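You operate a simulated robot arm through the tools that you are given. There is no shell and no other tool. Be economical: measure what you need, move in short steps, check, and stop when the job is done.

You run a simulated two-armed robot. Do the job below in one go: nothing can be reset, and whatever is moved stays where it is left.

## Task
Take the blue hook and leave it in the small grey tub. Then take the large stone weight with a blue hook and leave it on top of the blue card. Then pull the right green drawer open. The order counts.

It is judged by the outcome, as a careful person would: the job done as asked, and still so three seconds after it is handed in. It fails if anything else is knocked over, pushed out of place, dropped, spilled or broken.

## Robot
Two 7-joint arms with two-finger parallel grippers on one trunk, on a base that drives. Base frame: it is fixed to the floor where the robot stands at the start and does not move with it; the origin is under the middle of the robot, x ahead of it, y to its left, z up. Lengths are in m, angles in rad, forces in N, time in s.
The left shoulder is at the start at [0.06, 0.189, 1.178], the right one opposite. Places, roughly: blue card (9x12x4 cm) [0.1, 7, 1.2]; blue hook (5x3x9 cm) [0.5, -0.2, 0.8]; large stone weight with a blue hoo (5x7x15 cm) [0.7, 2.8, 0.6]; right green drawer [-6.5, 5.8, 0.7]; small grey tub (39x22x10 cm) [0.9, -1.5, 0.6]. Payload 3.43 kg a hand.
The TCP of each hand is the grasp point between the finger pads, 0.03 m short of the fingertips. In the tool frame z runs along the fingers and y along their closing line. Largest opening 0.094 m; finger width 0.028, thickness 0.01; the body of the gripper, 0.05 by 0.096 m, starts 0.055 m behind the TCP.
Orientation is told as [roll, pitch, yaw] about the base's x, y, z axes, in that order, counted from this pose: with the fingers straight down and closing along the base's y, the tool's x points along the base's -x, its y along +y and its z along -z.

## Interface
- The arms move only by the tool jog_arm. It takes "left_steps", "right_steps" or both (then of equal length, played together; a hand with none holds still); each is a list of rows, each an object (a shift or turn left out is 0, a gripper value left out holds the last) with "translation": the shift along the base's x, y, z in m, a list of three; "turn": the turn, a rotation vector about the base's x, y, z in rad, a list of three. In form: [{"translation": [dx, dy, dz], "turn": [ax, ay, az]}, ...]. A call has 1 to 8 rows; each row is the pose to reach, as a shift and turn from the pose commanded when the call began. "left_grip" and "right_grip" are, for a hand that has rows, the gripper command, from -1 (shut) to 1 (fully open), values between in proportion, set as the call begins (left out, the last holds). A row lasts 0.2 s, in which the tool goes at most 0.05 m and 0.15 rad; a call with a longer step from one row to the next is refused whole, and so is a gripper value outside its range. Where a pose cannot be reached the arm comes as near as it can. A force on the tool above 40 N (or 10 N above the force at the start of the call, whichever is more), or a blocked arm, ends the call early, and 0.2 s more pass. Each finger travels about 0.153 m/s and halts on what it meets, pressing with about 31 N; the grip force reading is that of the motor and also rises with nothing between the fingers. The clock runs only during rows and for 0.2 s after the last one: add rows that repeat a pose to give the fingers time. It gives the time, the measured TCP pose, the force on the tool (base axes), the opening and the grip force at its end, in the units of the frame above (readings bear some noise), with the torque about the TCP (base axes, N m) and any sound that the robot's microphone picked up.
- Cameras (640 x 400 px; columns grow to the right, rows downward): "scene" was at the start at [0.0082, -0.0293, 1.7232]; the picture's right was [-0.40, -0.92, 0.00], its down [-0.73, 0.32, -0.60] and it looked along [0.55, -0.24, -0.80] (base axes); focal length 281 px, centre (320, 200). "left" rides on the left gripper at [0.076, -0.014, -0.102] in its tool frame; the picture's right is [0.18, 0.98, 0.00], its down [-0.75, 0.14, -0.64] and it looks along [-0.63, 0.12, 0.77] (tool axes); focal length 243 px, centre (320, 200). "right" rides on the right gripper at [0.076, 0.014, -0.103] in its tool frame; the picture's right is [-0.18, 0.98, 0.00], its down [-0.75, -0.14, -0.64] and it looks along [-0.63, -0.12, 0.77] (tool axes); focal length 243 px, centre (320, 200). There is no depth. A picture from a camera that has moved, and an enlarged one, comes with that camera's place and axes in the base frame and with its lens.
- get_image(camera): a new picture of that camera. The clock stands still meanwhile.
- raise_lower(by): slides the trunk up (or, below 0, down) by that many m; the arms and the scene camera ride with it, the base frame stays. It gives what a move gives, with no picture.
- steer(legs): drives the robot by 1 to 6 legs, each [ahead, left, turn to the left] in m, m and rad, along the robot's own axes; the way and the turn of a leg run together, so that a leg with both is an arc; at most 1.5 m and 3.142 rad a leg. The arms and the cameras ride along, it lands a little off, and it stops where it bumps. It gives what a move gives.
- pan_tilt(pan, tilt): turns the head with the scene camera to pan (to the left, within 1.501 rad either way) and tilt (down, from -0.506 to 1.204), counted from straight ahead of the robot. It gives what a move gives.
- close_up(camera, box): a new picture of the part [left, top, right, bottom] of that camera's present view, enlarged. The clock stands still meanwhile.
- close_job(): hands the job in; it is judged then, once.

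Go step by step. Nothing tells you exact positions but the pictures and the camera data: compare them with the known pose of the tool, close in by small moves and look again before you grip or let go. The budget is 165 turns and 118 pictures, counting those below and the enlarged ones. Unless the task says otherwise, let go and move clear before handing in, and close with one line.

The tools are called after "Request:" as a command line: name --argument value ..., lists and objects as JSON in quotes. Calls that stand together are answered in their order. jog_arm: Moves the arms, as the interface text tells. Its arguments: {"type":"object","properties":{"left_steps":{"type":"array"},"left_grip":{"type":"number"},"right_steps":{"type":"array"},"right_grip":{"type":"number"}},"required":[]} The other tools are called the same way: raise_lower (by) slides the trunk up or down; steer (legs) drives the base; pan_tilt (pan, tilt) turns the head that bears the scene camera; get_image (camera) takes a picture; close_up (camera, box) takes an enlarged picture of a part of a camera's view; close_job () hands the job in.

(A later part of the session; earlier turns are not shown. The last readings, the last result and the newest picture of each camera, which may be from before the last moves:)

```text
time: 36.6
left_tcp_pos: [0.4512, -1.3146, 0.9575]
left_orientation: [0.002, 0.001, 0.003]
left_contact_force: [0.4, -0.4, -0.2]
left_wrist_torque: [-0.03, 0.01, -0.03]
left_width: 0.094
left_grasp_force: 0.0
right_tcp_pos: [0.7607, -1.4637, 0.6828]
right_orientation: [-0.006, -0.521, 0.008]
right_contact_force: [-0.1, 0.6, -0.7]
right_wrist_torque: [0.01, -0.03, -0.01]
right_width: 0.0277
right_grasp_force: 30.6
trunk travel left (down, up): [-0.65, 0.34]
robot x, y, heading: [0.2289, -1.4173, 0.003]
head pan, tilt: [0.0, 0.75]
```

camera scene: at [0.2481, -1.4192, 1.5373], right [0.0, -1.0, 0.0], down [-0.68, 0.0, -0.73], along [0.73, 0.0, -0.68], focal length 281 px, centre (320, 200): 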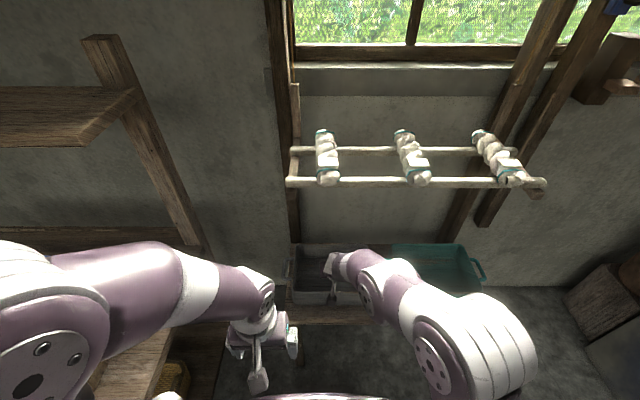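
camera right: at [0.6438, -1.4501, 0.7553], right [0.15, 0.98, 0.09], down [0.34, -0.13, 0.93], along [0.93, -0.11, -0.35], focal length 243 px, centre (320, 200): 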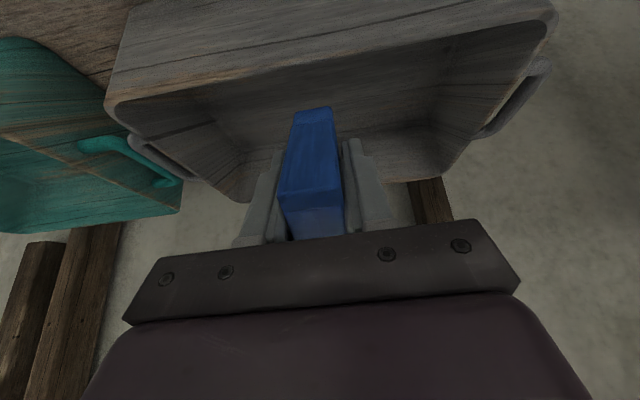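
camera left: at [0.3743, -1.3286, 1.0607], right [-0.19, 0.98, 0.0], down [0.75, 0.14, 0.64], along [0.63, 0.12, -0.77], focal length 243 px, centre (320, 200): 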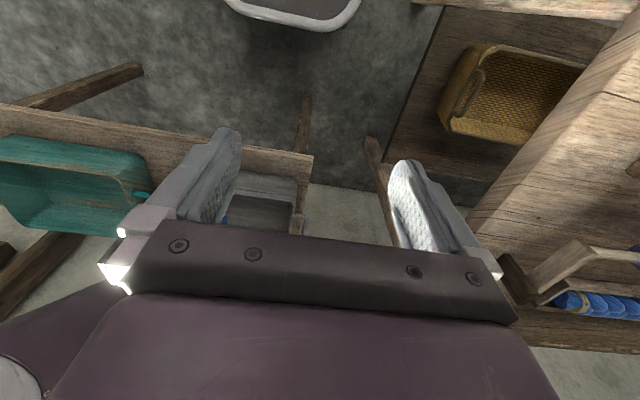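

No contact yet; a final small lowering, then release.

Request:
jog_arm --right_steps '[{"translation": [0, 0, -0.006]}, {"translation": [0, 0, -0.012]}, {"translation": [0, 0, -0.016]}]'

Request:
get_image --camera "right"

```text
time: 37.4
left_tcp_pos: [0.4512, -1.3136, 0.9571]
left_orientation: [-0.002, -0.001, 0.003]
left_contact_force: [0.1, 0.1, -0.2]
left_wrist_torque: [-0.01, -0.05, 0.03]
left_width: 0.0937
left_grasp_force: 0.1
right_tcp_pos: [0.7616, -1.4621, 0.6668]
right_orientation: [-0.007, -0.522, 0.01]
right_contact_force: [2.0, -0.6, 1.3]
right_wrist_torque: [0.0, -0.07, -0.02]
right_width: 0.0275
right_grasp_force: 31.1
trunk travel left (down, up): [-0.65, 0.34]
robot x, y, heading: [0.2213, -1.4215, 0.002]
head pan, tilt: [0.0, 0.75]
```

```text
81 pictures are left
camera right: at [0.6435, -1.4487, 0.7169], right [0.15, 0.98, 0.09], down [0.33, -0.13, 0.93], along [0.93, -0.11, -0.35], focal length 243 px, centre (320, 200)
```

right: 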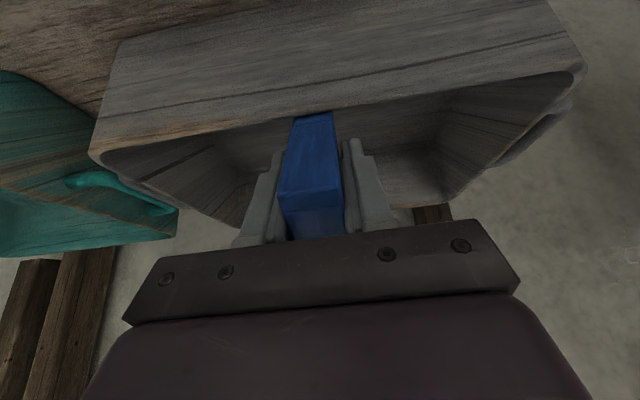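

A light touch is felt; the hook is in the tub. I release it and withdraw upward along the fingers.

Request:
jog_arm --right_steps '[{"translation": [0, 0, 0]}, {"translation": [0, 0, 0]}, {"translation": [0, 0, 0]}]' --right_grip 0.3

Request:
get_image --camera "right"

```text
time: 38.2
left_tcp_pos: [0.4502, -1.3154, 0.9567]
left_orientation: [0.0, 0.0, 0.004]
left_contact_force: [0.2, 0.4, 0.7]
left_wrist_torque: [-0.02, 0.0, 0.04]
left_width: 0.0939
left_grasp_force: 0.0
right_tcp_pos: [0.7604, -1.463, 0.6665]
right_orientation: [-0.006, -0.52, 0.01]
right_contact_force: [0.0, -0.7, 0.2]
right_wrist_torque: [0.0, -0.01, 0.01]
right_width: 0.0611
right_grasp_force: 0.2
trunk travel left (down, up): [-0.65, 0.34]
robot x, y, heading: [0.2218, -1.4216, 0.002]
head pan, tilt: [0.0, 0.75]
```

```text
80 pictures are left
camera right: at [0.6429, -1.4488, 0.7165], right [0.15, 0.98, 0.09], down [0.34, -0.13, 0.93], along [0.93, -0.11, -0.35], focal length 243 px, centre (320, 200)
```

right: 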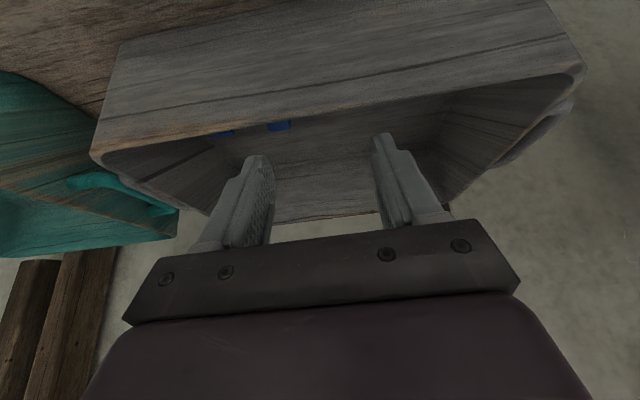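

The hook lies on the tub floor. I raise the hand out and look to confirm.

Request:
jog_arm --right_steps '[{"translation": [0, 0, 0.04]}, {"translation": [0, 0, 0.08]}, {"translation": [0, 0, 0.12]}, {"translation": [0, 0, 0.16]}, {"translation": [-0.04, 0, 0.18]}, {"translation": [-0.08, 0, 0.2]}, {"translation": [-0.12, 0, 0.22]}, {"translation": [-0.16, 0, 0.24]}]'

Request:
get_image --camera "scene"

Request:
get_image --camera "right"

```text
time: 40.0
left_tcp_pos: [0.4492, -1.3142, 0.958]
left_orientation: [0.0, -0.001, 0.004]
left_contact_force: [-0.1, -0.3, -0.4]
left_wrist_torque: [-0.01, -0.04, 0.0]
left_width: 0.094
left_grasp_force: 0.0
right_tcp_pos: [0.5998, -1.4592, 0.9084]
right_orientation: [-0.004, -0.524, 0.011]
right_contact_force: [-0.8, -0.3, 0.4]
right_wrist_torque: [0.04, -0.01, 0.03]
right_width: 0.0612
right_grasp_force: 0.0
right hand out of reach, approached as far as the arm can: row 7
trunk travel left (down, up): [-0.65, 0.34]
robot x, y, heading: [0.2273, -1.4196, 0.007]
head pan, tilt: [0.0, 0.75]
```

```text
79 pictures are left
camera scene: at [0.2455, -1.4198, 1.5373], right [0.0, -1.0, 0.0], down [-0.68, 0.0, -0.73], along [0.73, 0.0, -0.68], focal length 281 px, centre (320, 200)
```

scene: 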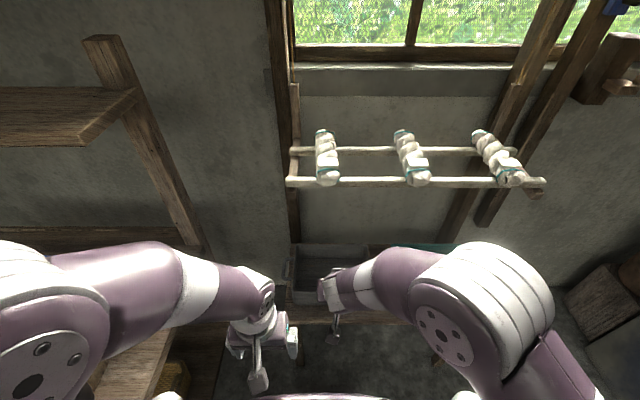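

```text
78 pictures are left
camera right: at [0.4821, -1.446, 0.9574], right [0.15, 0.98, 0.09], down [0.33, -0.13, 0.93], along [0.93, -0.11, -0.35], focal length 243 px, centre (320, 200)
```

right: 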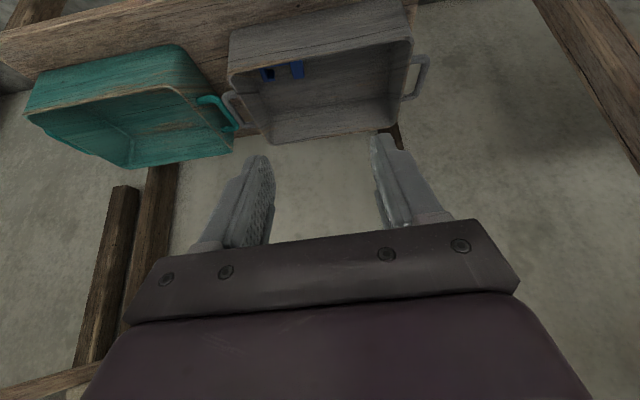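

The hook is in the tub and the tub is in place. Next I back away, raise the trunk, straighten the hand, and drive left to look for the stone weight.

Request:
steer --legs '[[-0.52, 0, 0]]'

Request:
jog_arm --right_steps '[{"translation": [0, 0, 0], "turn": [0, 0.13, 0]}, {"translation": [-0.02, 0, 0], "turn": [0, 0.26, 0]}, {"translation": [-0.04, 0, 0], "turn": [0, 0.39, 0]}, {"translation": [-0.06, -0.04, 0], "turn": [0, 0.52, 0]}, {"translation": [-0.07, -0.08, 0], "turn": [0, 0.52, 0]}, {"translation": [-0.07, -0.11, 0], "turn": [0, 0.52, 0]}]'

Request:
raise_lower --by 0.2

Request:
steer --legs '[[0, 1.4, 0]]'

Request:
pan_tilt --pan 1.2 --tilt 0.6

Request:
get_image --camera "scene"

```text
time: 43.1
left_tcp_pos: [-0.0776, -1.3159, 0.9565]
left_orientation: [0.0, 0.0, 0.005]
left_contact_force: [-0.5, 0.1, 0.2]
left_wrist_torque: [-0.01, -0.01, 0.0]
left_width: 0.0941
left_grasp_force: 0.1
right_tcp_pos: [0.0708, -1.4617, 0.9074]
right_orientation: [-0.004, -0.52, 0.014]
right_contact_force: [-0.2, 0.1, 0.1]
right_wrist_torque: [0.01, 0.0, -0.03]
right_width: 0.0611
right_grasp_force: 0.1
trunk travel left (down, up): [-0.65, 0.34]
robot x, y, heading: [-0.3045, -1.4202, 0.006]
head pan, tilt: [0.0, 0.75]
```

```text
time: 44.5
left_tcp_pos: [-0.0776, -1.3165, 0.9568]
left_orientation: [-0.001, 0.0, 0.007]
left_contact_force: [0.2, 0.0, -0.2]
left_wrist_torque: [0.02, 0.02, 0.01]
left_width: 0.0938
left_grasp_force: 0.1
right_tcp_pos: [0.0032, -1.5725, 0.906]
right_orientation: [0.001, 0.002, 0.009]
right_contact_force: [0.4, 0.7, 0.3]
right_wrist_torque: [0.01, -0.01, -0.01]
right_width: 0.0612
right_grasp_force: 0.1
trunk travel left (down, up): [-0.65, 0.34]
robot x, y, heading: [-0.304, -1.4226, 0.011]
head pan, tilt: [0.0, 0.75]
```

```text
time: 46.6
left_tcp_pos: [-0.0795, -1.3167, 1.1571]
left_orientation: [0.0, -0.001, 0.006]
left_contact_force: [-0.1, -0.2, -0.4]
left_wrist_torque: [-0.02, 0.01, 0.02]
left_width: 0.0939
left_grasp_force: 0.0
right_tcp_pos: [0.0026, -1.5708, 1.1064]
right_orientation: [0.0, 0.0, 0.011]
right_contact_force: [0.1, -0.4, -0.9]
right_wrist_torque: [0.01, 0.01, -0.01]
right_width: 0.0608
right_grasp_force: 0.1
trunk travel left (down, up): [-0.85, 0.14]
robot x, y, heading: [-0.3013, -1.4229, 0.005]
head pan, tilt: [0.0, 0.75]
```

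```text
time: 53.6
left_tcp_pos: [-0.0877, 0.0821, 1.1574]
left_orientation: [-0.001, 0.0, 0.009]
left_contact_force: [0.5, -0.3, 0.1]
left_wrist_torque: [0.03, 0.01, 0.01]
left_width: 0.094
left_grasp_force: 0.1
right_tcp_pos: [-0.0066, -0.1717, 1.1049]
right_orientation: [-0.002, 0.0, 0.016]
right_contact_force: [-0.2, 1.1, 0.0]
right_wrist_torque: [0.0, 0.01, 0.0]
right_width: 0.0612
right_grasp_force: 0.0
trunk travel left (down, up): [-0.85, 0.14]
robot x, y, heading: [-0.3131, -0.0234, 0.004]
head pan, tilt: [0.0, 0.75]
```

```text
time: 55.0
left_tcp_pos: [-0.0885, 0.0808, 1.157]
left_orientation: [0.0, 0.0, 0.01]
left_contact_force: [-0.3, -0.1, -0.9]
left_wrist_torque: [0.02, 0.02, 0.03]
left_width: 0.0938
left_grasp_force: 0.2
right_tcp_pos: [-0.0062, -0.1717, 1.1071]
right_orientation: [0.001, 0.001, 0.014]
right_contact_force: [0.6, 0.1, -0.1]
right_wrist_torque: [0.03, -0.01, -0.03]
right_width: 0.0608
right_grasp_force: 0.1
trunk travel left (down, up): [-0.85, 0.14]
robot x, y, heading: [-0.314, -0.0241, 0.01]
head pan, tilt: [1.201, 0.6]
```

```text
77 pictures are left
camera scene: at [-0.3415, 0.0583, 1.7502], right [0.94, -0.35, 0.0], down [-0.2, -0.53, -0.82], along [0.29, 0.77, -0.57], focal length 281 px, centre (320, 200)
```

scene: 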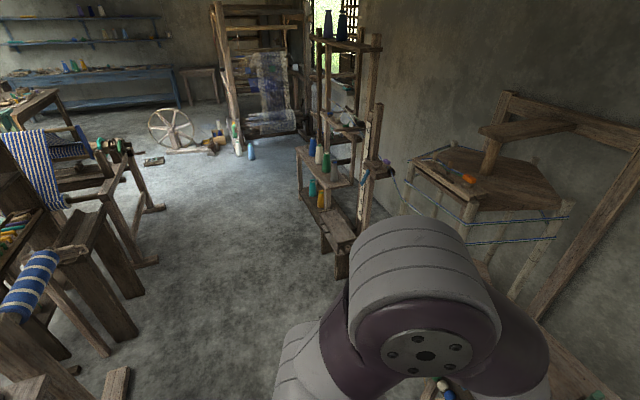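

I see a stand with spools in the region of the weight. I zoom to identify the stone weight and the loom beyond.

Request:
close_up --camera "scene" --box '[280, 0, 440, 100]'

Request:
close_up --camera "scene" --box '[280, 90, 440, 190]'

Request:
close_up --camera "scene" --box '[180, 0, 320, 88]'

```text
4.00 times, centred on (360, 50) of scene
camera zoom: at [-0.3415, 0.0583, 1.7502], right [0.94, -0.35, 0.0], down [-0.2, -0.53, -0.82], along [0.29, 0.77, -0.57], focal length 1124 px, centre (160, 800)
```

zoom: 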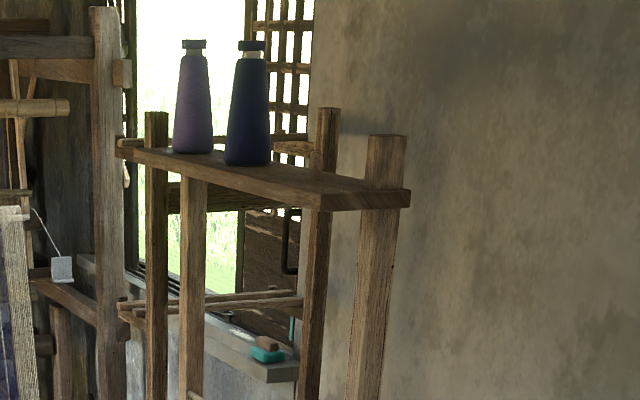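

```text
4.00 times, centred on (360, 140) of scene
camera zoom: at [-0.3415, 0.0583, 1.7502], right [0.94, -0.35, 0.0], down [-0.2, -0.53, -0.82], along [0.29, 0.77, -0.57], focal length 1124 px, centre (160, 440)
```

zoom: 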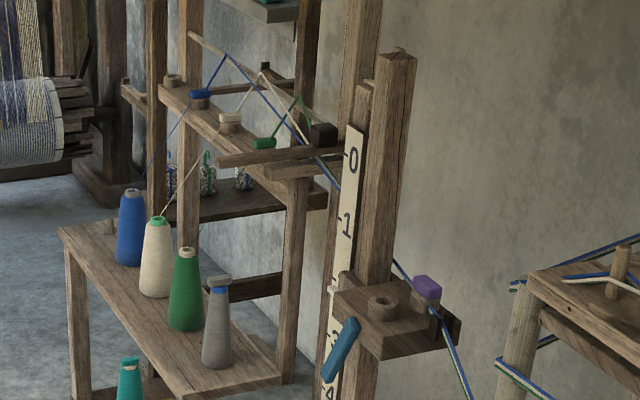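

```text
4.55 times, centred on (250, 44) of scene
camera zoom: at [-0.3415, 0.0583, 1.7502], right [0.94, -0.35, 0.0], down [-0.2, -0.53, -0.82], along [0.29, 0.77, -0.57], focal length 1278 px, centre (638, 909)
```

zoom: 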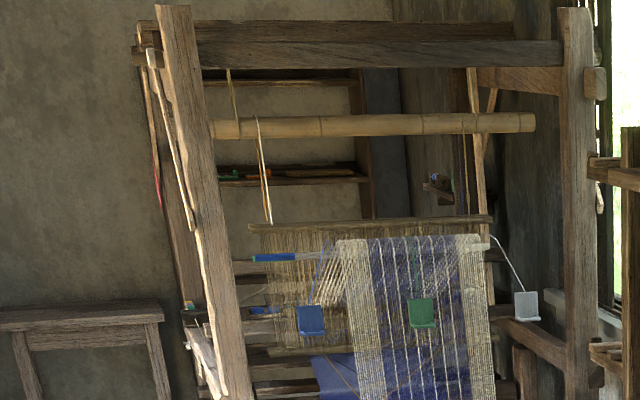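

The weights stand on a low shelf of the spool stand near [0.7, 2.8]. I drive left along the clear corridor to face it.

Request:
steer --legs '[[-0.1, 1.4, 0], [0, 1.35, 0]]'

Request:
pan_tilt --pan 0 --tilt 0.6

Request:
get_image --camera "scene"

```text
time: 68.3
left_tcp_pos: [-0.2031, 2.8149, 1.158]
left_orientation: [0.0, 0.0, 0.006]
left_contact_force: [0.4, 0.2, 0.1]
left_wrist_torque: [-0.02, -0.02, 0.01]
left_width: 0.0939
left_grasp_force: 0.1
right_tcp_pos: [-0.1213, 2.5614, 1.1072]
right_orientation: [0.0, 0.001, 0.014]
right_contact_force: [-0.8, -0.3, -0.5]
right_wrist_torque: [-0.02, -0.04, -0.01]
right_width: 0.0611
right_grasp_force: 0.1
trunk travel left (down, up): [-0.85, 0.14]
robot x, y, heading: [-0.4297, 2.7111, 0.003]
head pan, tilt: [1.201, 0.6]
```

```text
time: 69.7
left_tcp_pos: [-0.2039, 2.8159, 1.1572]
left_orientation: [0.001, -0.001, 0.009]
left_contact_force: [0.1, 0.3, 0.2]
left_wrist_torque: [0.02, -0.01, 0.02]
left_width: 0.0942
left_grasp_force: 0.0
right_tcp_pos: [-0.1212, 2.5615, 1.1069]
right_orientation: [-0.002, 0.0, 0.012]
right_contact_force: [0.6, 0.3, 0.5]
right_wrist_torque: [0.0, 0.02, 0.0]
right_width: 0.0614
right_grasp_force: 0.1
trunk travel left (down, up): [-0.85, 0.14]
robot x, y, heading: [-0.4266, 2.7114, 0.009]
head pan, tilt: [0.0, 0.6]
```

```text
73 pictures are left
camera scene: at [-0.3996, 2.7104, 1.7502], right [0.01, -1.0, 0.0], down [-0.56, 0.0, -0.83], along [0.83, 0.01, -0.56], focal length 281 px, centre (320, 200)
```

scene: 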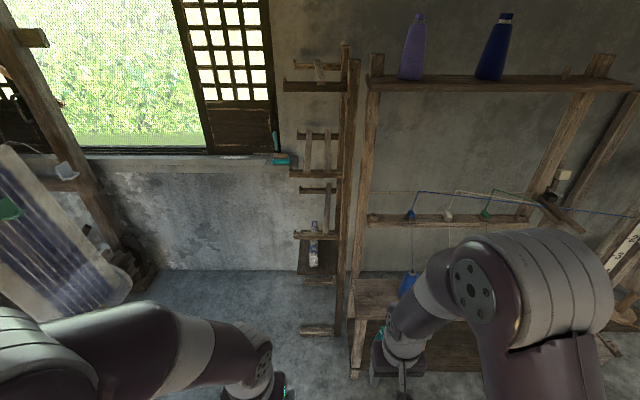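

Request:
close_up --camera "scene" --box '[260, 180, 420, 280]'

Request:
close_up --camera "scene" --box '[260, 30, 420, 130]'

```text
4.00 times, centred on (340, 230) of scene
camera zoom: at [-0.3996, 2.7104, 1.7502], right [0.01, -1.0, 0.0], down [-0.56, 0.0, -0.83], along [0.83, 0.01, -0.56], focal length 1124 px, centre (240, 80)
```

zoom: 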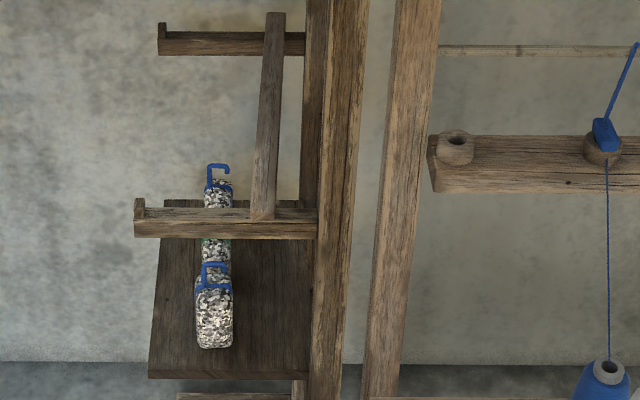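

```text
4.00 times, centred on (340, 80) of scene
camera zoom: at [-0.3996, 2.7104, 1.7502], right [0.01, -1.0, 0.0], down [-0.56, 0.0, -0.83], along [0.83, 0.01, -0.56], focal length 1124 px, centre (240, 680)
```

zoom: 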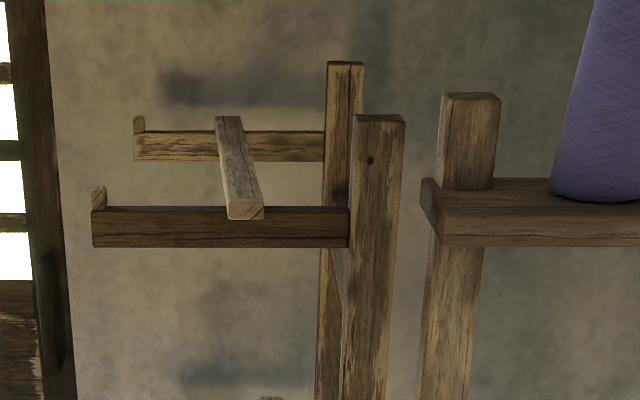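

Two blue-hooked weights (front and back) and a green one stand in a row under a bracket arm. I need to compare sizes, so I get closer and lower.

Request:
steer --legs '[[0.3, 0.1, 0]]'

Request:
raise_lower --by -0.4

Request:
pan_tilt --pan 0 --tilt 0.5

Request:
get_image --camera "scene"

```text
time: 71.8
left_tcp_pos: [0.09, 2.9211, 1.1572]
left_orientation: [0.001, -0.001, 0.018]
left_contact_force: [0.1, 0.5, 0.1]
left_wrist_torque: [-0.02, -0.02, -0.02]
left_width: 0.094
left_grasp_force: 0.2
right_tcp_pos: [0.174, 2.6681, 1.107]
right_orientation: [0.002, -0.002, 0.026]
right_contact_force: [-0.1, 0.4, -0.2]
right_wrist_torque: [-0.02, 0.02, 0.02]
right_width: 0.0609
right_grasp_force: 0.1
trunk travel left (down, up): [-0.85, 0.14]
robot x, y, heading: [-0.1325, 2.8123, 0.02]
head pan, tilt: [0.0, 0.6]
```

```text
time: 75.6
left_tcp_pos: [0.0899, 2.9209, 0.7583]
left_orientation: [0.001, 0.001, 0.017]
left_contact_force: [-0.3, 0.4, 0.5]
left_wrist_torque: [-0.05, 0.0, -0.01]
left_width: 0.0942
left_grasp_force: 0.1
right_tcp_pos: [0.1753, 2.6678, 0.7067]
right_orientation: [-0.001, 0.001, 0.024]
right_contact_force: [0.1, 0.2, 0.4]
right_wrist_torque: [-0.02, 0.03, -0.03]
right_width: 0.061
right_grasp_force: 0.0
trunk travel left (down, up): [-0.45, 0.54]
robot x, y, heading: [-0.1331, 2.8158, 0.017]
head pan, tilt: [0.0, 0.6]
```

```text
time: 76.3
left_tcp_pos: [0.0902, 2.9224, 0.7573]
left_orientation: [0.001, -0.001, 0.017]
left_contact_force: [0.4, -0.3, 0.1]
left_wrist_torque: [-0.01, -0.02, 0.02]
left_width: 0.0941
left_grasp_force: 0.0
right_tcp_pos: [0.1744, 2.6693, 0.7062]
right_orientation: [0.0, -0.002, 0.025]
right_contact_force: [0.0, 0.5, 0.9]
right_wrist_torque: [-0.01, 0.01, -0.05]
right_width: 0.0614
right_grasp_force: 0.1
trunk travel left (down, up): [-0.45, 0.54]
robot x, y, heading: [-0.1355, 2.8131, 0.022]
head pan, tilt: [0.0, 0.499]
```

```text
70 pictures are left
camera scene: at [-0.1023, 2.8141, 1.3592], right [0.02, -1.0, 0.0], down [-0.48, -0.01, -0.88], along [0.88, 0.02, -0.48], focal length 281 px, centre (320, 200)
```

scene: 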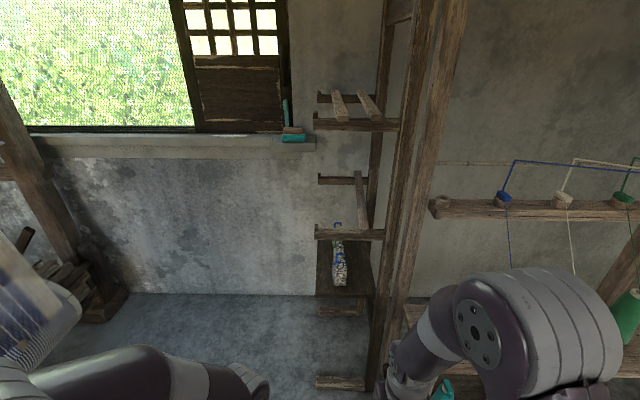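

Request:
close_up --camera "scene" --box '[290, 200, 402, 300]'

Request:
get_image --camera "left"

```text
4.00 times, centred on (346, 250) of scene
camera zoom: at [-0.1023, 2.8141, 1.3592], right [0.02, -1.0, 0.0], down [-0.48, -0.01, -0.88], along [0.88, 0.02, -0.48], focal length 1124 px, centre (216, 0)
```

zoom: 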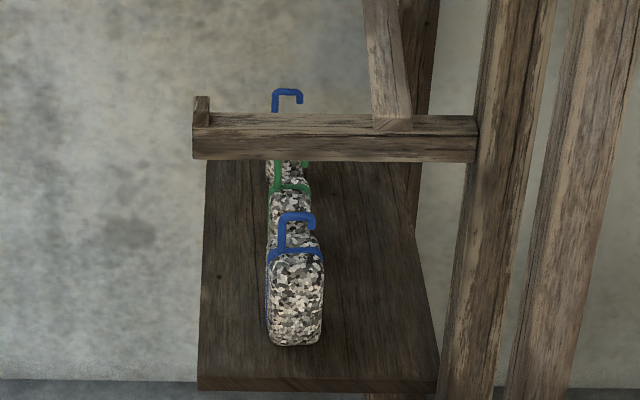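

```text
68 pictures are left
camera left: at [0.0143, 2.9066, 0.8607], right [-0.2, 0.98, 0.0], down [0.75, 0.15, 0.64], along [0.63, 0.13, -0.77], focal length 243 px, centre (320, 200)
```

left: 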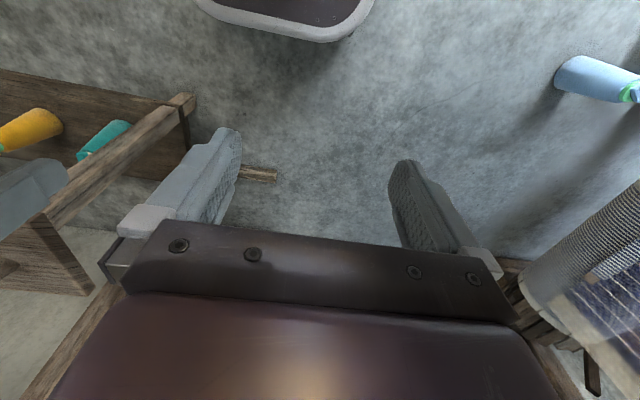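

The front blue-hooked weight is the largest, at about [0.67, 2.75], base z≈0.58, under a bracket. I'll take it with the left hand from the front: first tilt the left hand forward to nearly horizontal and tuck the right hand back.

Request:
jog_arm --left_steps '[{"translation": [0.025, 0, 0], "turn": [0, -0.15, 0]}, {"translation": [0.05, 0, 0], "turn": [0, -0.3, 0]}, {"translation": [0.075, -0.01, 0], "turn": [0, -0.45, 0]}, {"translation": [0.1, -0.02, 0], "turn": [0, -0.6, 0]}, {"translation": [0.125, -0.03, 0], "turn": [0, -0.75, 0]}, {"translation": [0.15, -0.04, 0], "turn": [0, -0.9, 0]}, {"translation": [0.175, -0.05, 0], "turn": [0, -1.05, 0]}, {"translation": [0.2, -0.06, 0], "turn": [0, -1.2, 0]}]' --right_steps '[{"translation": [-0.02, 0, 0.01]}, {"translation": [-0.04, 0, 0.02]}, {"translation": [-0.06, 0, 0.03]}, {"translation": [-0.08, 0, 0.04]}, {"translation": [-0.1, -0.01, 0.05]}, {"translation": [-0.1, -0.02, 0.05]}, {"translation": [-0.1, -0.03, 0.05]}, {"translation": [-0.1, -0.03, 0.05]}]'

Request:
get_image --camera "left"

Request:
get_image --camera "scene"

```text
time: 78.1
left_tcp_pos: [0.2902, 2.8613, 0.7588]
left_orientation: [-0.049, -1.203, 0.049]
left_contact_force: [0.2, -0.1, -0.3]
left_wrist_torque: [-0.01, -0.02, 0.04]
left_width: 0.0941
left_grasp_force: 0.0
right_tcp_pos: [0.0862, 2.64, 0.7528]
right_orientation: [0.001, 0.001, 0.025]
right_contact_force: [0.4, -0.5, 0.0]
right_wrist_torque: [0.0, -0.01, -0.04]
right_width: 0.0611
right_grasp_force: 0.1
right hand out of reach, approached as far as the arm can: row 5, 6, 7, 8
trunk travel left (down, up): [-0.45, 0.54]
robot x, y, heading: [-0.1321, 2.8122, 0.018]
head pan, tilt: [0.0, 0.499]
```

```text
67 pictures are left
camera left: at [0.1673, 2.8463, 0.7252], right [-0.07, 0.98, -0.19], down [-0.33, 0.16, 0.93], along [0.94, 0.13, 0.31], focal length 243 px, centre (320, 200)
```

left: 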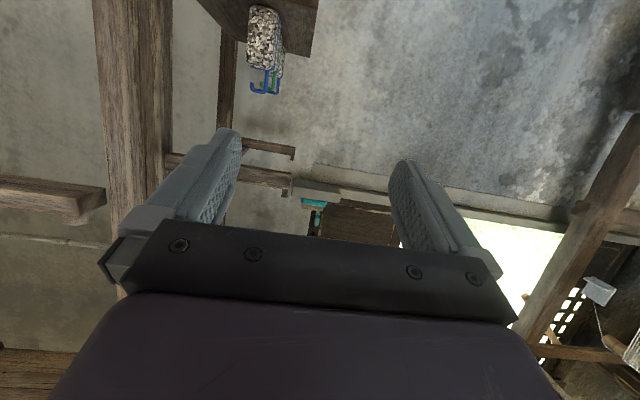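

```text
66 pictures are left
camera scene: at [-0.1021, 2.8142, 1.3593], right [0.02, -1.0, 0.0], down [-0.48, -0.01, -0.88], along [0.88, 0.02, -0.48], focal length 281 px, centre (320, 200)
```

scene: 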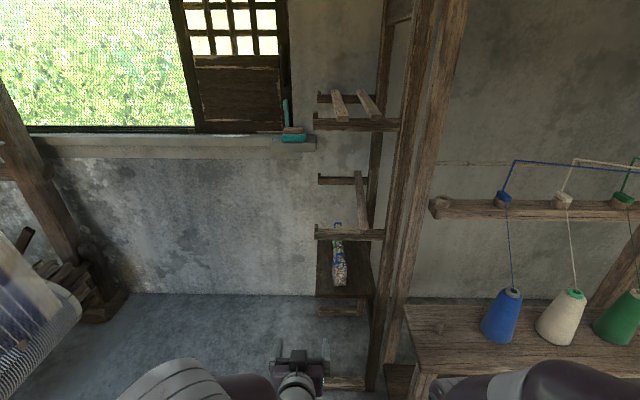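

Request:
close_up --camera "left" --box '[180, 0, 340, 100]'

```text
4.00 times, centred on (260, 50) of left
camera zoom: at [0.1673, 2.8463, 0.7252], right [-0.07, 0.98, -0.19], down [-0.33, 0.16, 0.93], along [0.94, 0.13, 0.31], focal length 970 px, centre (560, 800)
```

zoom: 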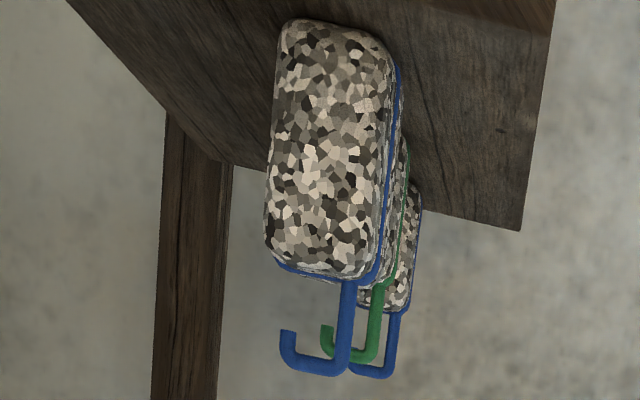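

Triangulated: weight's front face x≈0.676, y≈2.754, body z 0.563–0.658. I drive ahead 0.18 m (slightly left for clearance) and re-check.

Request:
steer --legs '[[0.18, 0.04, -0.015]]'

Request:
get_image --camera "left"

Request:
get_image --camera "scene"

```text
time: 79.6
left_tcp_pos: [0.4716, 2.8983, 0.7584]
left_orientation: [-0.047, -1.199, 0.038]
left_contact_force: [1.0, -0.1, -0.2]
left_wrist_torque: [0.02, 0.01, -0.01]
left_width: 0.0941
left_grasp_force: 0.1
right_tcp_pos: [0.2643, 2.6782, 0.7522]
right_orientation: [-0.001, 0.001, 0.009]
right_contact_force: [0.6, 0.2, 0.0]
right_wrist_torque: [-0.01, 0.03, 0.0]
right_width: 0.0611
right_grasp_force: 0.0
trunk travel left (down, up): [-0.45, 0.54]
robot x, y, heading: [0.0479, 2.8571, 0.006]
head pan, tilt: [0.0, 0.499]
```

```text
64 pictures are left
camera left: at [0.3484, 2.884, 0.725], right [-0.06, 0.98, -0.19], down [-0.32, 0.16, 0.93], along [0.94, 0.12, 0.31], focal length 243 px, centre (320, 200)
```

left: 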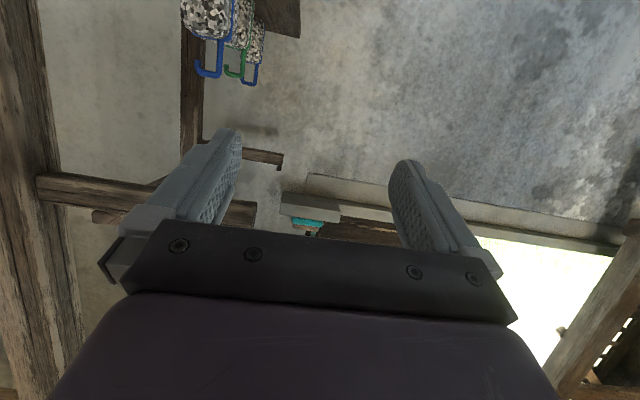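

```text
63 pictures are left
camera scene: at [0.0794, 2.8554, 1.3592], right [0.0, -1.0, 0.0], down [-0.48, 0.0, -0.88], along [0.88, 0.0, -0.48], focal length 281 px, centre (320, 200)
```

scene: 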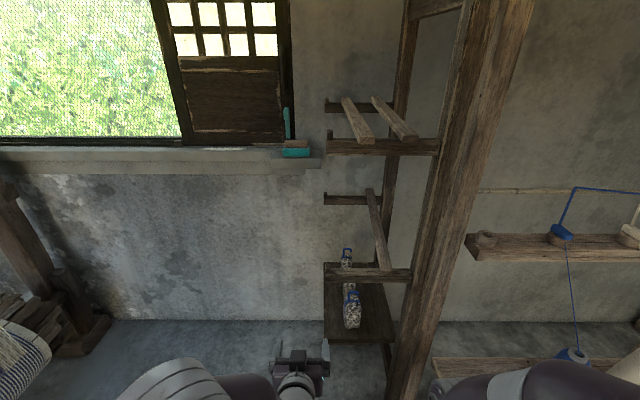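

The bracket beam is at about x 0.62, z 0.82, well above the grasp height. I align the left hand in front of the weight.

Request:
jog_arm --left_steps '[{"translation": [0, -0.03, -0.03]}, {"translation": [0, -0.06, -0.06]}, {"translation": [0, -0.09, -0.09]}, {"translation": [0, -0.12, -0.12]}, {"translation": [0.01, -0.144, -0.138]}, {"translation": [0.03, -0.144, -0.138]}, {"translation": [0.03, -0.144, -0.138]}]'

Request:
get_image --camera "left"

Request:
close_up --camera "scene" --box '[240, 240, 480, 390]'

```text
time: 81.2
left_tcp_pos: [0.5033, 2.7544, 0.6203]
left_orientation: [-0.047, -1.199, 0.034]
left_contact_force: [-0.2, -0.3, 0.1]
left_wrist_torque: [0.01, -0.01, 0.02]
left_width: 0.0939
left_grasp_force: 0.1
left hand out of reach, approached as far as the arm can: row 3, 4, 5
right_tcp_pos: [0.2654, 2.6776, 0.7526]
right_orientation: [0.0, 0.003, 0.01]
right_contact_force: [0.4, -0.8, 1.2]
right_wrist_torque: [0.03, -0.01, -0.02]
right_width: 0.0611
right_grasp_force: 0.1
trunk travel left (down, up): [-0.45, 0.54]
robot x, y, heading: [0.0462, 2.8539, 0.005]
head pan, tilt: [0.0, 0.499]
```

```text
62 pictures are left
camera left: at [0.3792, 2.7407, 0.5885], right [-0.06, 0.98, -0.19], down [-0.32, 0.16, 0.93], along [0.94, 0.12, 0.31], focal length 243 px, centre (320, 200)
```

left: 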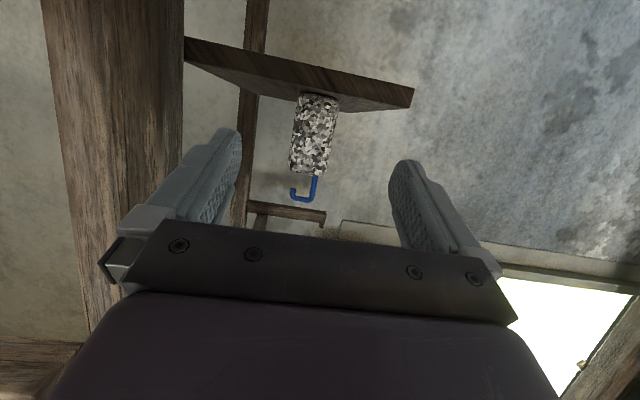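

```text
2.67 times, centred on (360, 315) of scene
camera zoom: at [0.0782, 2.8548, 1.3593], right [0.0, -1.0, 0.0], down [-0.48, 0.0, -0.88], along [0.88, 0.0, -0.48], focal length 750 px, centre (213, -107)
```

zoom: 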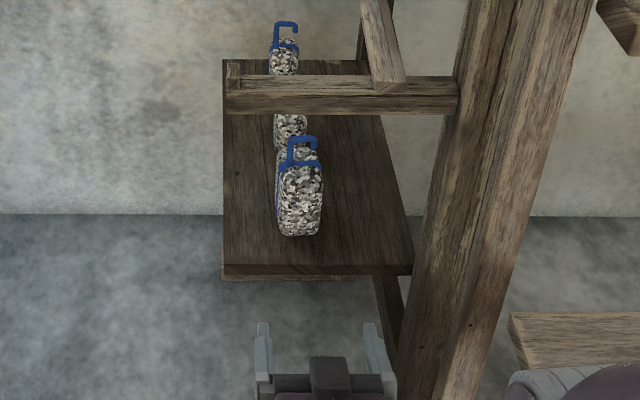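

Alignment is good (weight y≈2.753). I advance straight in to just short of the middle weight.

Request:
jog_arm --left_steps '[{"translation": [0.03, 0, 0]}, {"translation": [0.06, 0, 0]}, {"translation": [0.09, 0, 0]}, {"translation": [0.12, 0, 0]}, {"translation": [0.14, 0, 0]}, {"translation": [0.14, 0, 0]}]'

Request:
get_image --camera "left"

Request:
close_up --camera "scene" --box '[240, 240, 480, 390]'

```text
time: 82.6
left_tcp_pos: [0.6412, 2.7552, 0.6207]
left_orientation: [-0.048, -1.198, 0.036]
left_contact_force: [0.2, 0.2, -0.3]
left_wrist_torque: [-0.04, 0.0, -0.02]
left_width: 0.094
left_grasp_force: 0.1
right_tcp_pos: [0.2648, 2.6777, 0.7535]
right_orientation: [0.0, 0.002, 0.011]
right_contact_force: [0.3, -0.4, -0.2]
right_wrist_torque: [0.02, 0.02, 0.01]
right_width: 0.0609
right_grasp_force: 0.0
trunk travel left (down, up): [-0.45, 0.54]
robot x, y, heading: [0.05, 2.8558, 0.007]
head pan, tilt: [0.0, 0.499]
```

```text
60 pictures are left
camera left: at [0.5173, 2.7414, 0.5874], right [-0.06, 0.98, -0.19], down [-0.32, 0.16, 0.93], along [0.94, 0.12, 0.31], focal length 243 px, centre (320, 200)
```

left: 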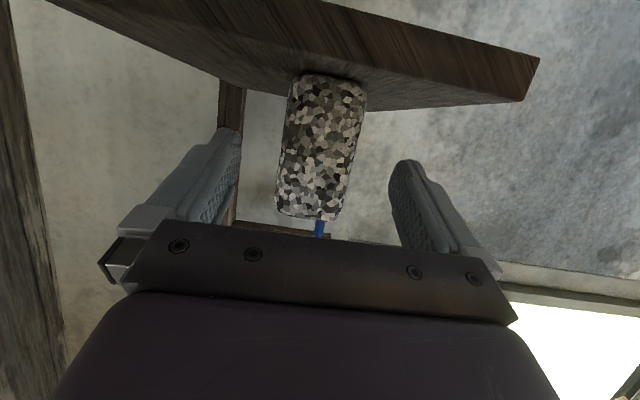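

```text
2.67 times, centred on (360, 315) of scene
camera zoom: at [0.0781, 2.8551, 1.3593], right [0.0, -1.0, 0.0], down [-0.48, 0.0, -0.88], along [0.88, 0.0, -0.48], focal length 750 px, centre (213, -107)
```

zoom: 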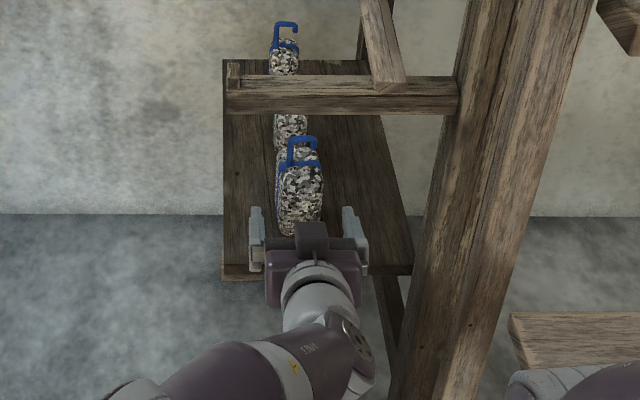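

Well centred. I advance the last ~5 cm.

Request:
jog_arm --left_steps '[{"translation": [0.015, 0, 0]}, {"translation": [0.03, 0, 0]}, {"translation": [0.047, 0, 0]}, {"translation": [0.047, 0, 0]}]'

Request:
get_image --camera "left"

Request:
close_up --camera "scene" --box '[290, 250, 418, 330]'

```text
time: 83.6
left_tcp_pos: [0.6872, 2.7543, 0.6197]
left_orientation: [-0.047, -1.202, 0.036]
left_contact_force: [0.5, -0.8, -0.6]
left_wrist_torque: [0.01, 0.0, -0.01]
left_width: 0.0941
left_grasp_force: 0.0
right_tcp_pos: [0.2642, 2.6774, 0.7529]
right_orientation: [0.0, 0.001, 0.011]
right_contact_force: [-0.3, 0.7, -0.1]
right_wrist_torque: [0.02, 0.02, 0.05]
right_width: 0.0613
right_grasp_force: 0.1
trunk travel left (down, up): [-0.45, 0.54]
robot x, y, heading: [0.0469, 2.8539, 0.007]
head pan, tilt: [0.0, 0.499]
```

```text
58 pictures are left
camera left: at [0.5641, 2.7402, 0.5872], right [-0.06, 0.98, -0.19], down [-0.32, 0.16, 0.93], along [0.94, 0.12, 0.31], focal length 243 px, centre (320, 200)
```

left: 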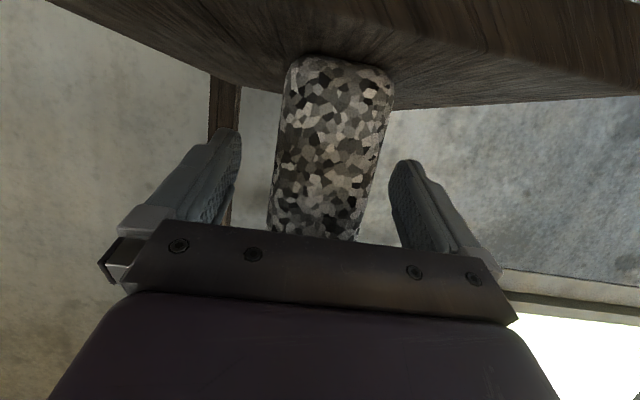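

```text
5.00 times, centred on (354, 290) of scene
camera zoom: at [0.0781, 2.8551, 1.3593], right [0.0, -1.0, 0.0], down [-0.48, 0.0, -0.88], along [0.88, 0.0, -0.48], focal length 1405 px, centre (150, -250)
```

zoom: 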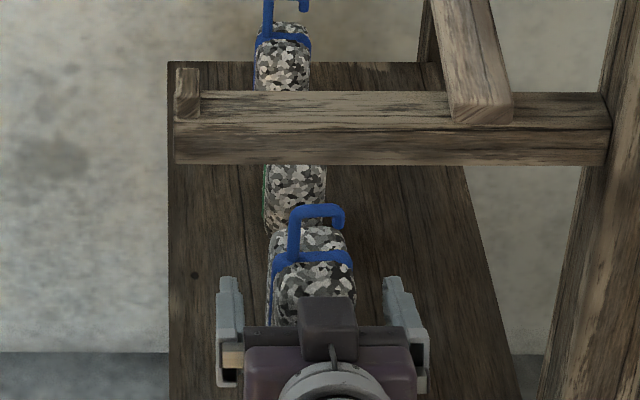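

Request:
jog_arm --left_steps '[{"translation": [0.007, -0.001, 0]}, {"translation": [0.014, -0.001, 0]}, {"translation": [0.014, -0.001, 0]}]'

Request:
jog_arm --left_steps '[{"translation": [0, 0, 0]}, {"translation": [0, 0, 0]}, {"translation": [0, 0, 0]}]' --left_grip -1

Request:
close_up --camera "scene" --box '[290, 250, 418, 330]'

```text
time: 84.4
left_tcp_pos: [0.7018, 2.7511, 0.6197]
left_orientation: [-0.047, -1.198, 0.035]
left_contact_force: [0.3, 0.3, 0.3]
left_wrist_torque: [-0.01, -0.01, -0.04]
left_width: 0.0941
left_grasp_force: 0.2
right_tcp_pos: [0.2646, 2.6769, 0.7525]
right_orientation: [-0.001, 0.002, 0.01]
right_contact_force: [0.1, -0.3, 1.2]
right_wrist_torque: [0.01, 0.02, 0.03]
right_width: 0.061
right_grasp_force: 0.1
trunk travel left (down, up): [-0.45, 0.54]
robot x, y, heading: [0.0494, 2.8523, 0.005]
head pan, tilt: [0.0, 0.499]
```

```text
time: 85.2
left_tcp_pos: [0.7012, 2.7527, 0.6191]
left_orientation: [-0.046, -1.2, 0.037]
left_contact_force: [-0.1, 3.0, 1.3]
left_wrist_torque: [0.34, -0.23, 0.02]
left_width: 0.0544
left_grasp_force: 30.7
right_tcp_pos: [0.2641, 2.6783, 0.7526]
right_orientation: [-0.001, 0.003, 0.01]
right_contact_force: [0.5, 0.0, -0.8]
right_wrist_torque: [-0.01, 0.01, -0.02]
right_width: 0.0613
right_grasp_force: 0.1
trunk travel left (down, up): [-0.45, 0.54]
robot x, y, heading: [0.0464, 2.853, 0.007]
head pan, tilt: [0.0, 0.499]
```

```text
5.00 times, centred on (354, 290) of scene
camera zoom: at [0.0781, 2.8553, 1.3593], right [0.0, -1.0, 0.0], down [-0.48, 0.0, -0.88], along [0.88, 0.0, -0.48], focal length 1405 px, centre (150, -250)
```

zoom: 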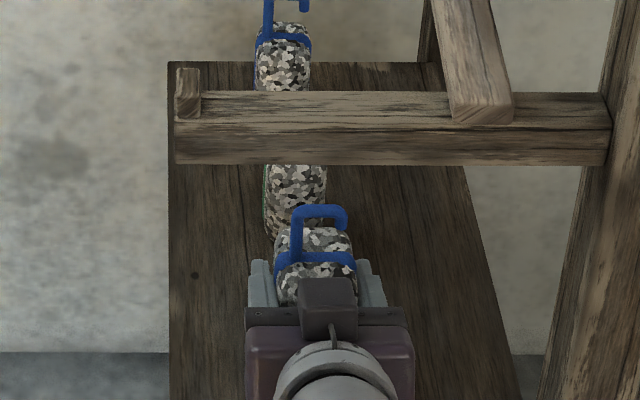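

Gripped at 54 mm. I lift 2.5 cm and pull it straight back out.

Request:
jog_arm --left_steps '[{"translation": [0, 0, 0.012]}, {"translation": [0, 0, 0.025]}, {"translation": [-0.02, 0, 0.028]}, {"translation": [-0.055, 0, 0.028]}, {"translation": [-0.09, 0, 0.028]}, {"translation": [-0.13, 0.01, 0.03]}, {"translation": [-0.17, 0.02, 0.05]}, {"translation": [-0.2, 0.03, 0.07]}]'

Request:
get_image --camera "left"

Request:
get_image --camera "scene"

```text
time: 87.0
left_tcp_pos: [0.4997, 2.7818, 0.6906]
left_orientation: [-0.047, -1.199, 0.036]
left_contact_force: [0.3, -0.1, -5.3]
left_wrist_torque: [0.0, 0.0, 0.03]
left_width: 0.0541
left_grasp_force: 31.2
right_tcp_pos: [0.2643, 2.6777, 0.7522]
right_orientation: [0.002, -0.001, 0.01]
right_contact_force: [0.2, 0.3, -0.1]
right_wrist_torque: [-0.03, -0.02, 0.05]
right_width: 0.0612
right_grasp_force: 0.1
trunk travel left (down, up): [-0.45, 0.54]
robot x, y, heading: [0.0479, 2.8546, 0.006]
head pan, tilt: [0.0, 0.499]
```

```text
55 pictures are left
camera left: at [0.3769, 2.7671, 0.6576], right [-0.06, 0.98, -0.19], down [-0.32, 0.16, 0.93], along [0.94, 0.12, 0.31], focal length 243 px, centre (320, 200)
```

left: 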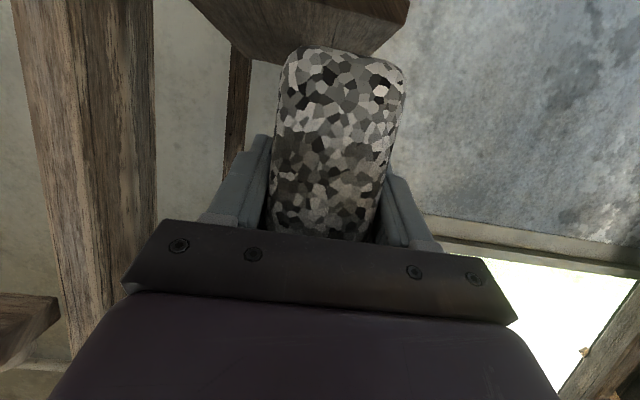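

```text
54 pictures are left
camera scene: at [0.078, 2.8554, 1.3592], right [0.0, -1.0, 0.0], down [-0.48, 0.0, -0.88], along [0.88, 0.0, -0.48], focal length 281 px, centre (320, 200)
```

scene: 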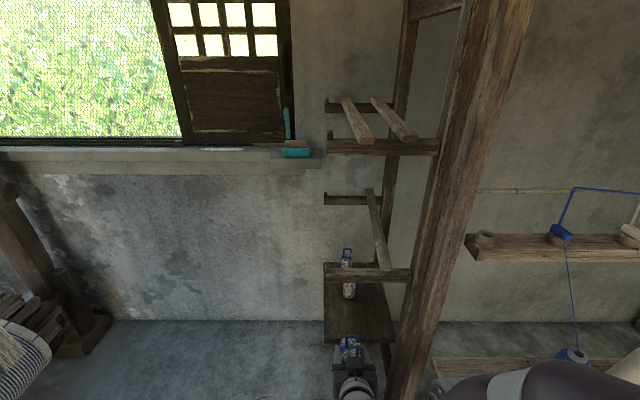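

The weight is held and out; the others still stand. I back off, raise the trunk, and look at the loom with the blue card.

Request:
steer --legs '[[-0.5, 0, 0]]'

Request:
raise_lower --by 0.4

Request:
pan_tilt --pan 1.35 --tilt 0.35

Request:
get_image --camera "scene"

```text
time: 90.0
left_tcp_pos: [-0.0056, 2.7779, 0.6902]
left_orientation: [-0.045, -1.199, 0.035]
left_contact_force: [-0.1, -0.1, -5.9]
left_wrist_torque: [0.04, 0.02, 0.02]
left_width: 0.0543
left_grasp_force: 31.1
right_tcp_pos: [-0.2419, 2.6743, 0.7528]
right_orientation: [0.0, -0.002, 0.009]
right_contact_force: [0.4, -0.7, -0.2]
right_wrist_torque: [-0.03, -0.03, 0.0]
right_width: 0.0611
right_grasp_force: 0.1
trunk travel left (down, up): [-0.45, 0.54]
robot x, y, heading: [-0.459, 2.8493, 0.001]
head pan, tilt: [0.0, 0.499]
```

```text
time: 93.8
left_tcp_pos: [-0.0045, 2.7782, 1.0907]
left_orientation: [-0.045, -1.199, 0.035]
left_contact_force: [0.0, 0.7, -5.6]
left_wrist_torque: [0.0, 0.0, 0.0]
left_width: 0.0544
left_grasp_force: 31.2
right_tcp_pos: [-0.2409, 2.674, 1.1524]
right_orientation: [-0.001, -0.001, 0.009]
right_contact_force: [0.4, -0.3, -0.1]
right_wrist_torque: [0.02, 0.0, -0.01]
right_width: 0.061
right_grasp_force: 0.0
trunk travel left (down, up): [-0.85, 0.14]
robot x, y, heading: [-0.4587, 2.8541, 0.004]
head pan, tilt: [0.0, 0.499]
```

```text
time: 95.3
left_tcp_pos: [-0.0045, 2.7788, 1.0898]
left_orientation: [-0.045, -1.2, 0.037]
left_contact_force: [0.7, -0.5, -6.1]
left_wrist_torque: [0.02, 0.0, -0.02]
left_width: 0.0543
left_grasp_force: 31.1
right_tcp_pos: [-0.2414, 2.674, 1.1544]
right_orientation: [0.0, 0.001, 0.008]
right_contact_force: [-0.5, 0.8, -0.9]
right_wrist_torque: [-0.01, -0.03, -0.03]
right_width: 0.0612
right_grasp_force: 0.0
trunk travel left (down, up): [-0.85, 0.14]
robot x, y, heading: [-0.4593, 2.8529, 0.002]
head pan, tilt: [1.349, 0.351]
```

```text
53 pictures are left
camera scene: at [-0.4979, 2.9434, 1.773], right [0.98, -0.22, 0.0], down [-0.08, -0.34, -0.94], along [0.2, 0.92, -0.34], focal length 281 px, centre (320, 200)
```

scene: 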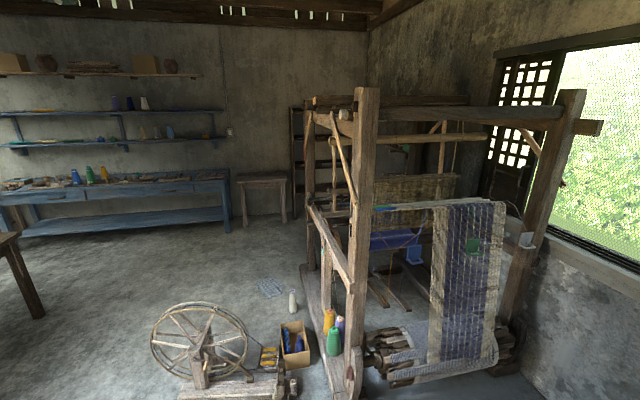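

Request:
close_up --camera "scene" --box '[260, 80, 420, 180]'

Request:
close_up --camera "scene" --box '[0, 80, 300, 268]'

```text
4.00 times, centred on (340, 130) of scene
camera zoom: at [-0.4979, 2.9434, 1.773], right [0.98, -0.22, 0.0], down [-0.08, -0.34, -0.94], along [0.2, 0.92, -0.34], focal length 1124 px, centre (240, 480)
```

zoom: 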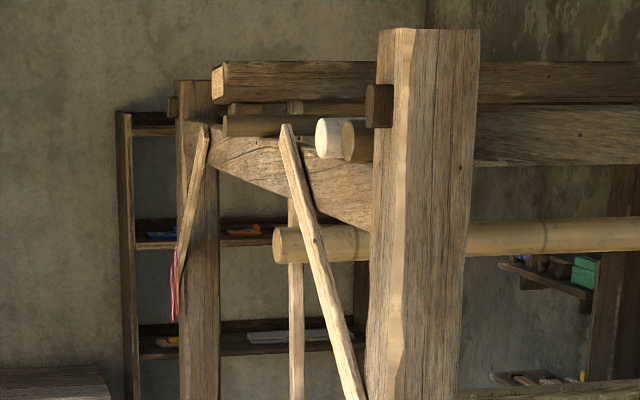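

```text
2.13 times, centred on (150, 174) of scene
camera zoom: at [-0.4979, 2.9434, 1.773], right [0.98, -0.22, 0.0], down [-0.08, -0.34, -0.94], along [0.2, 0.92, -0.34], focal length 598 px, centre (682, 255)
```

zoom: 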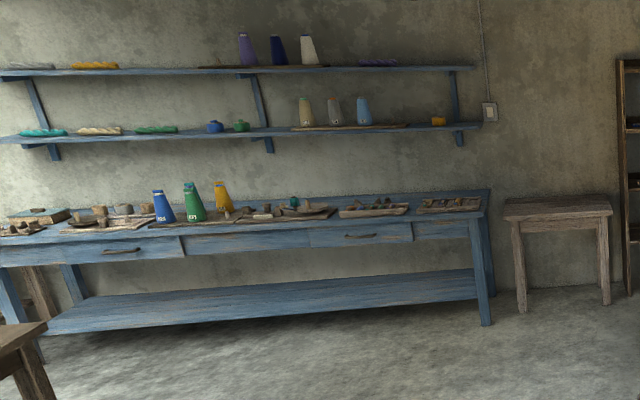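

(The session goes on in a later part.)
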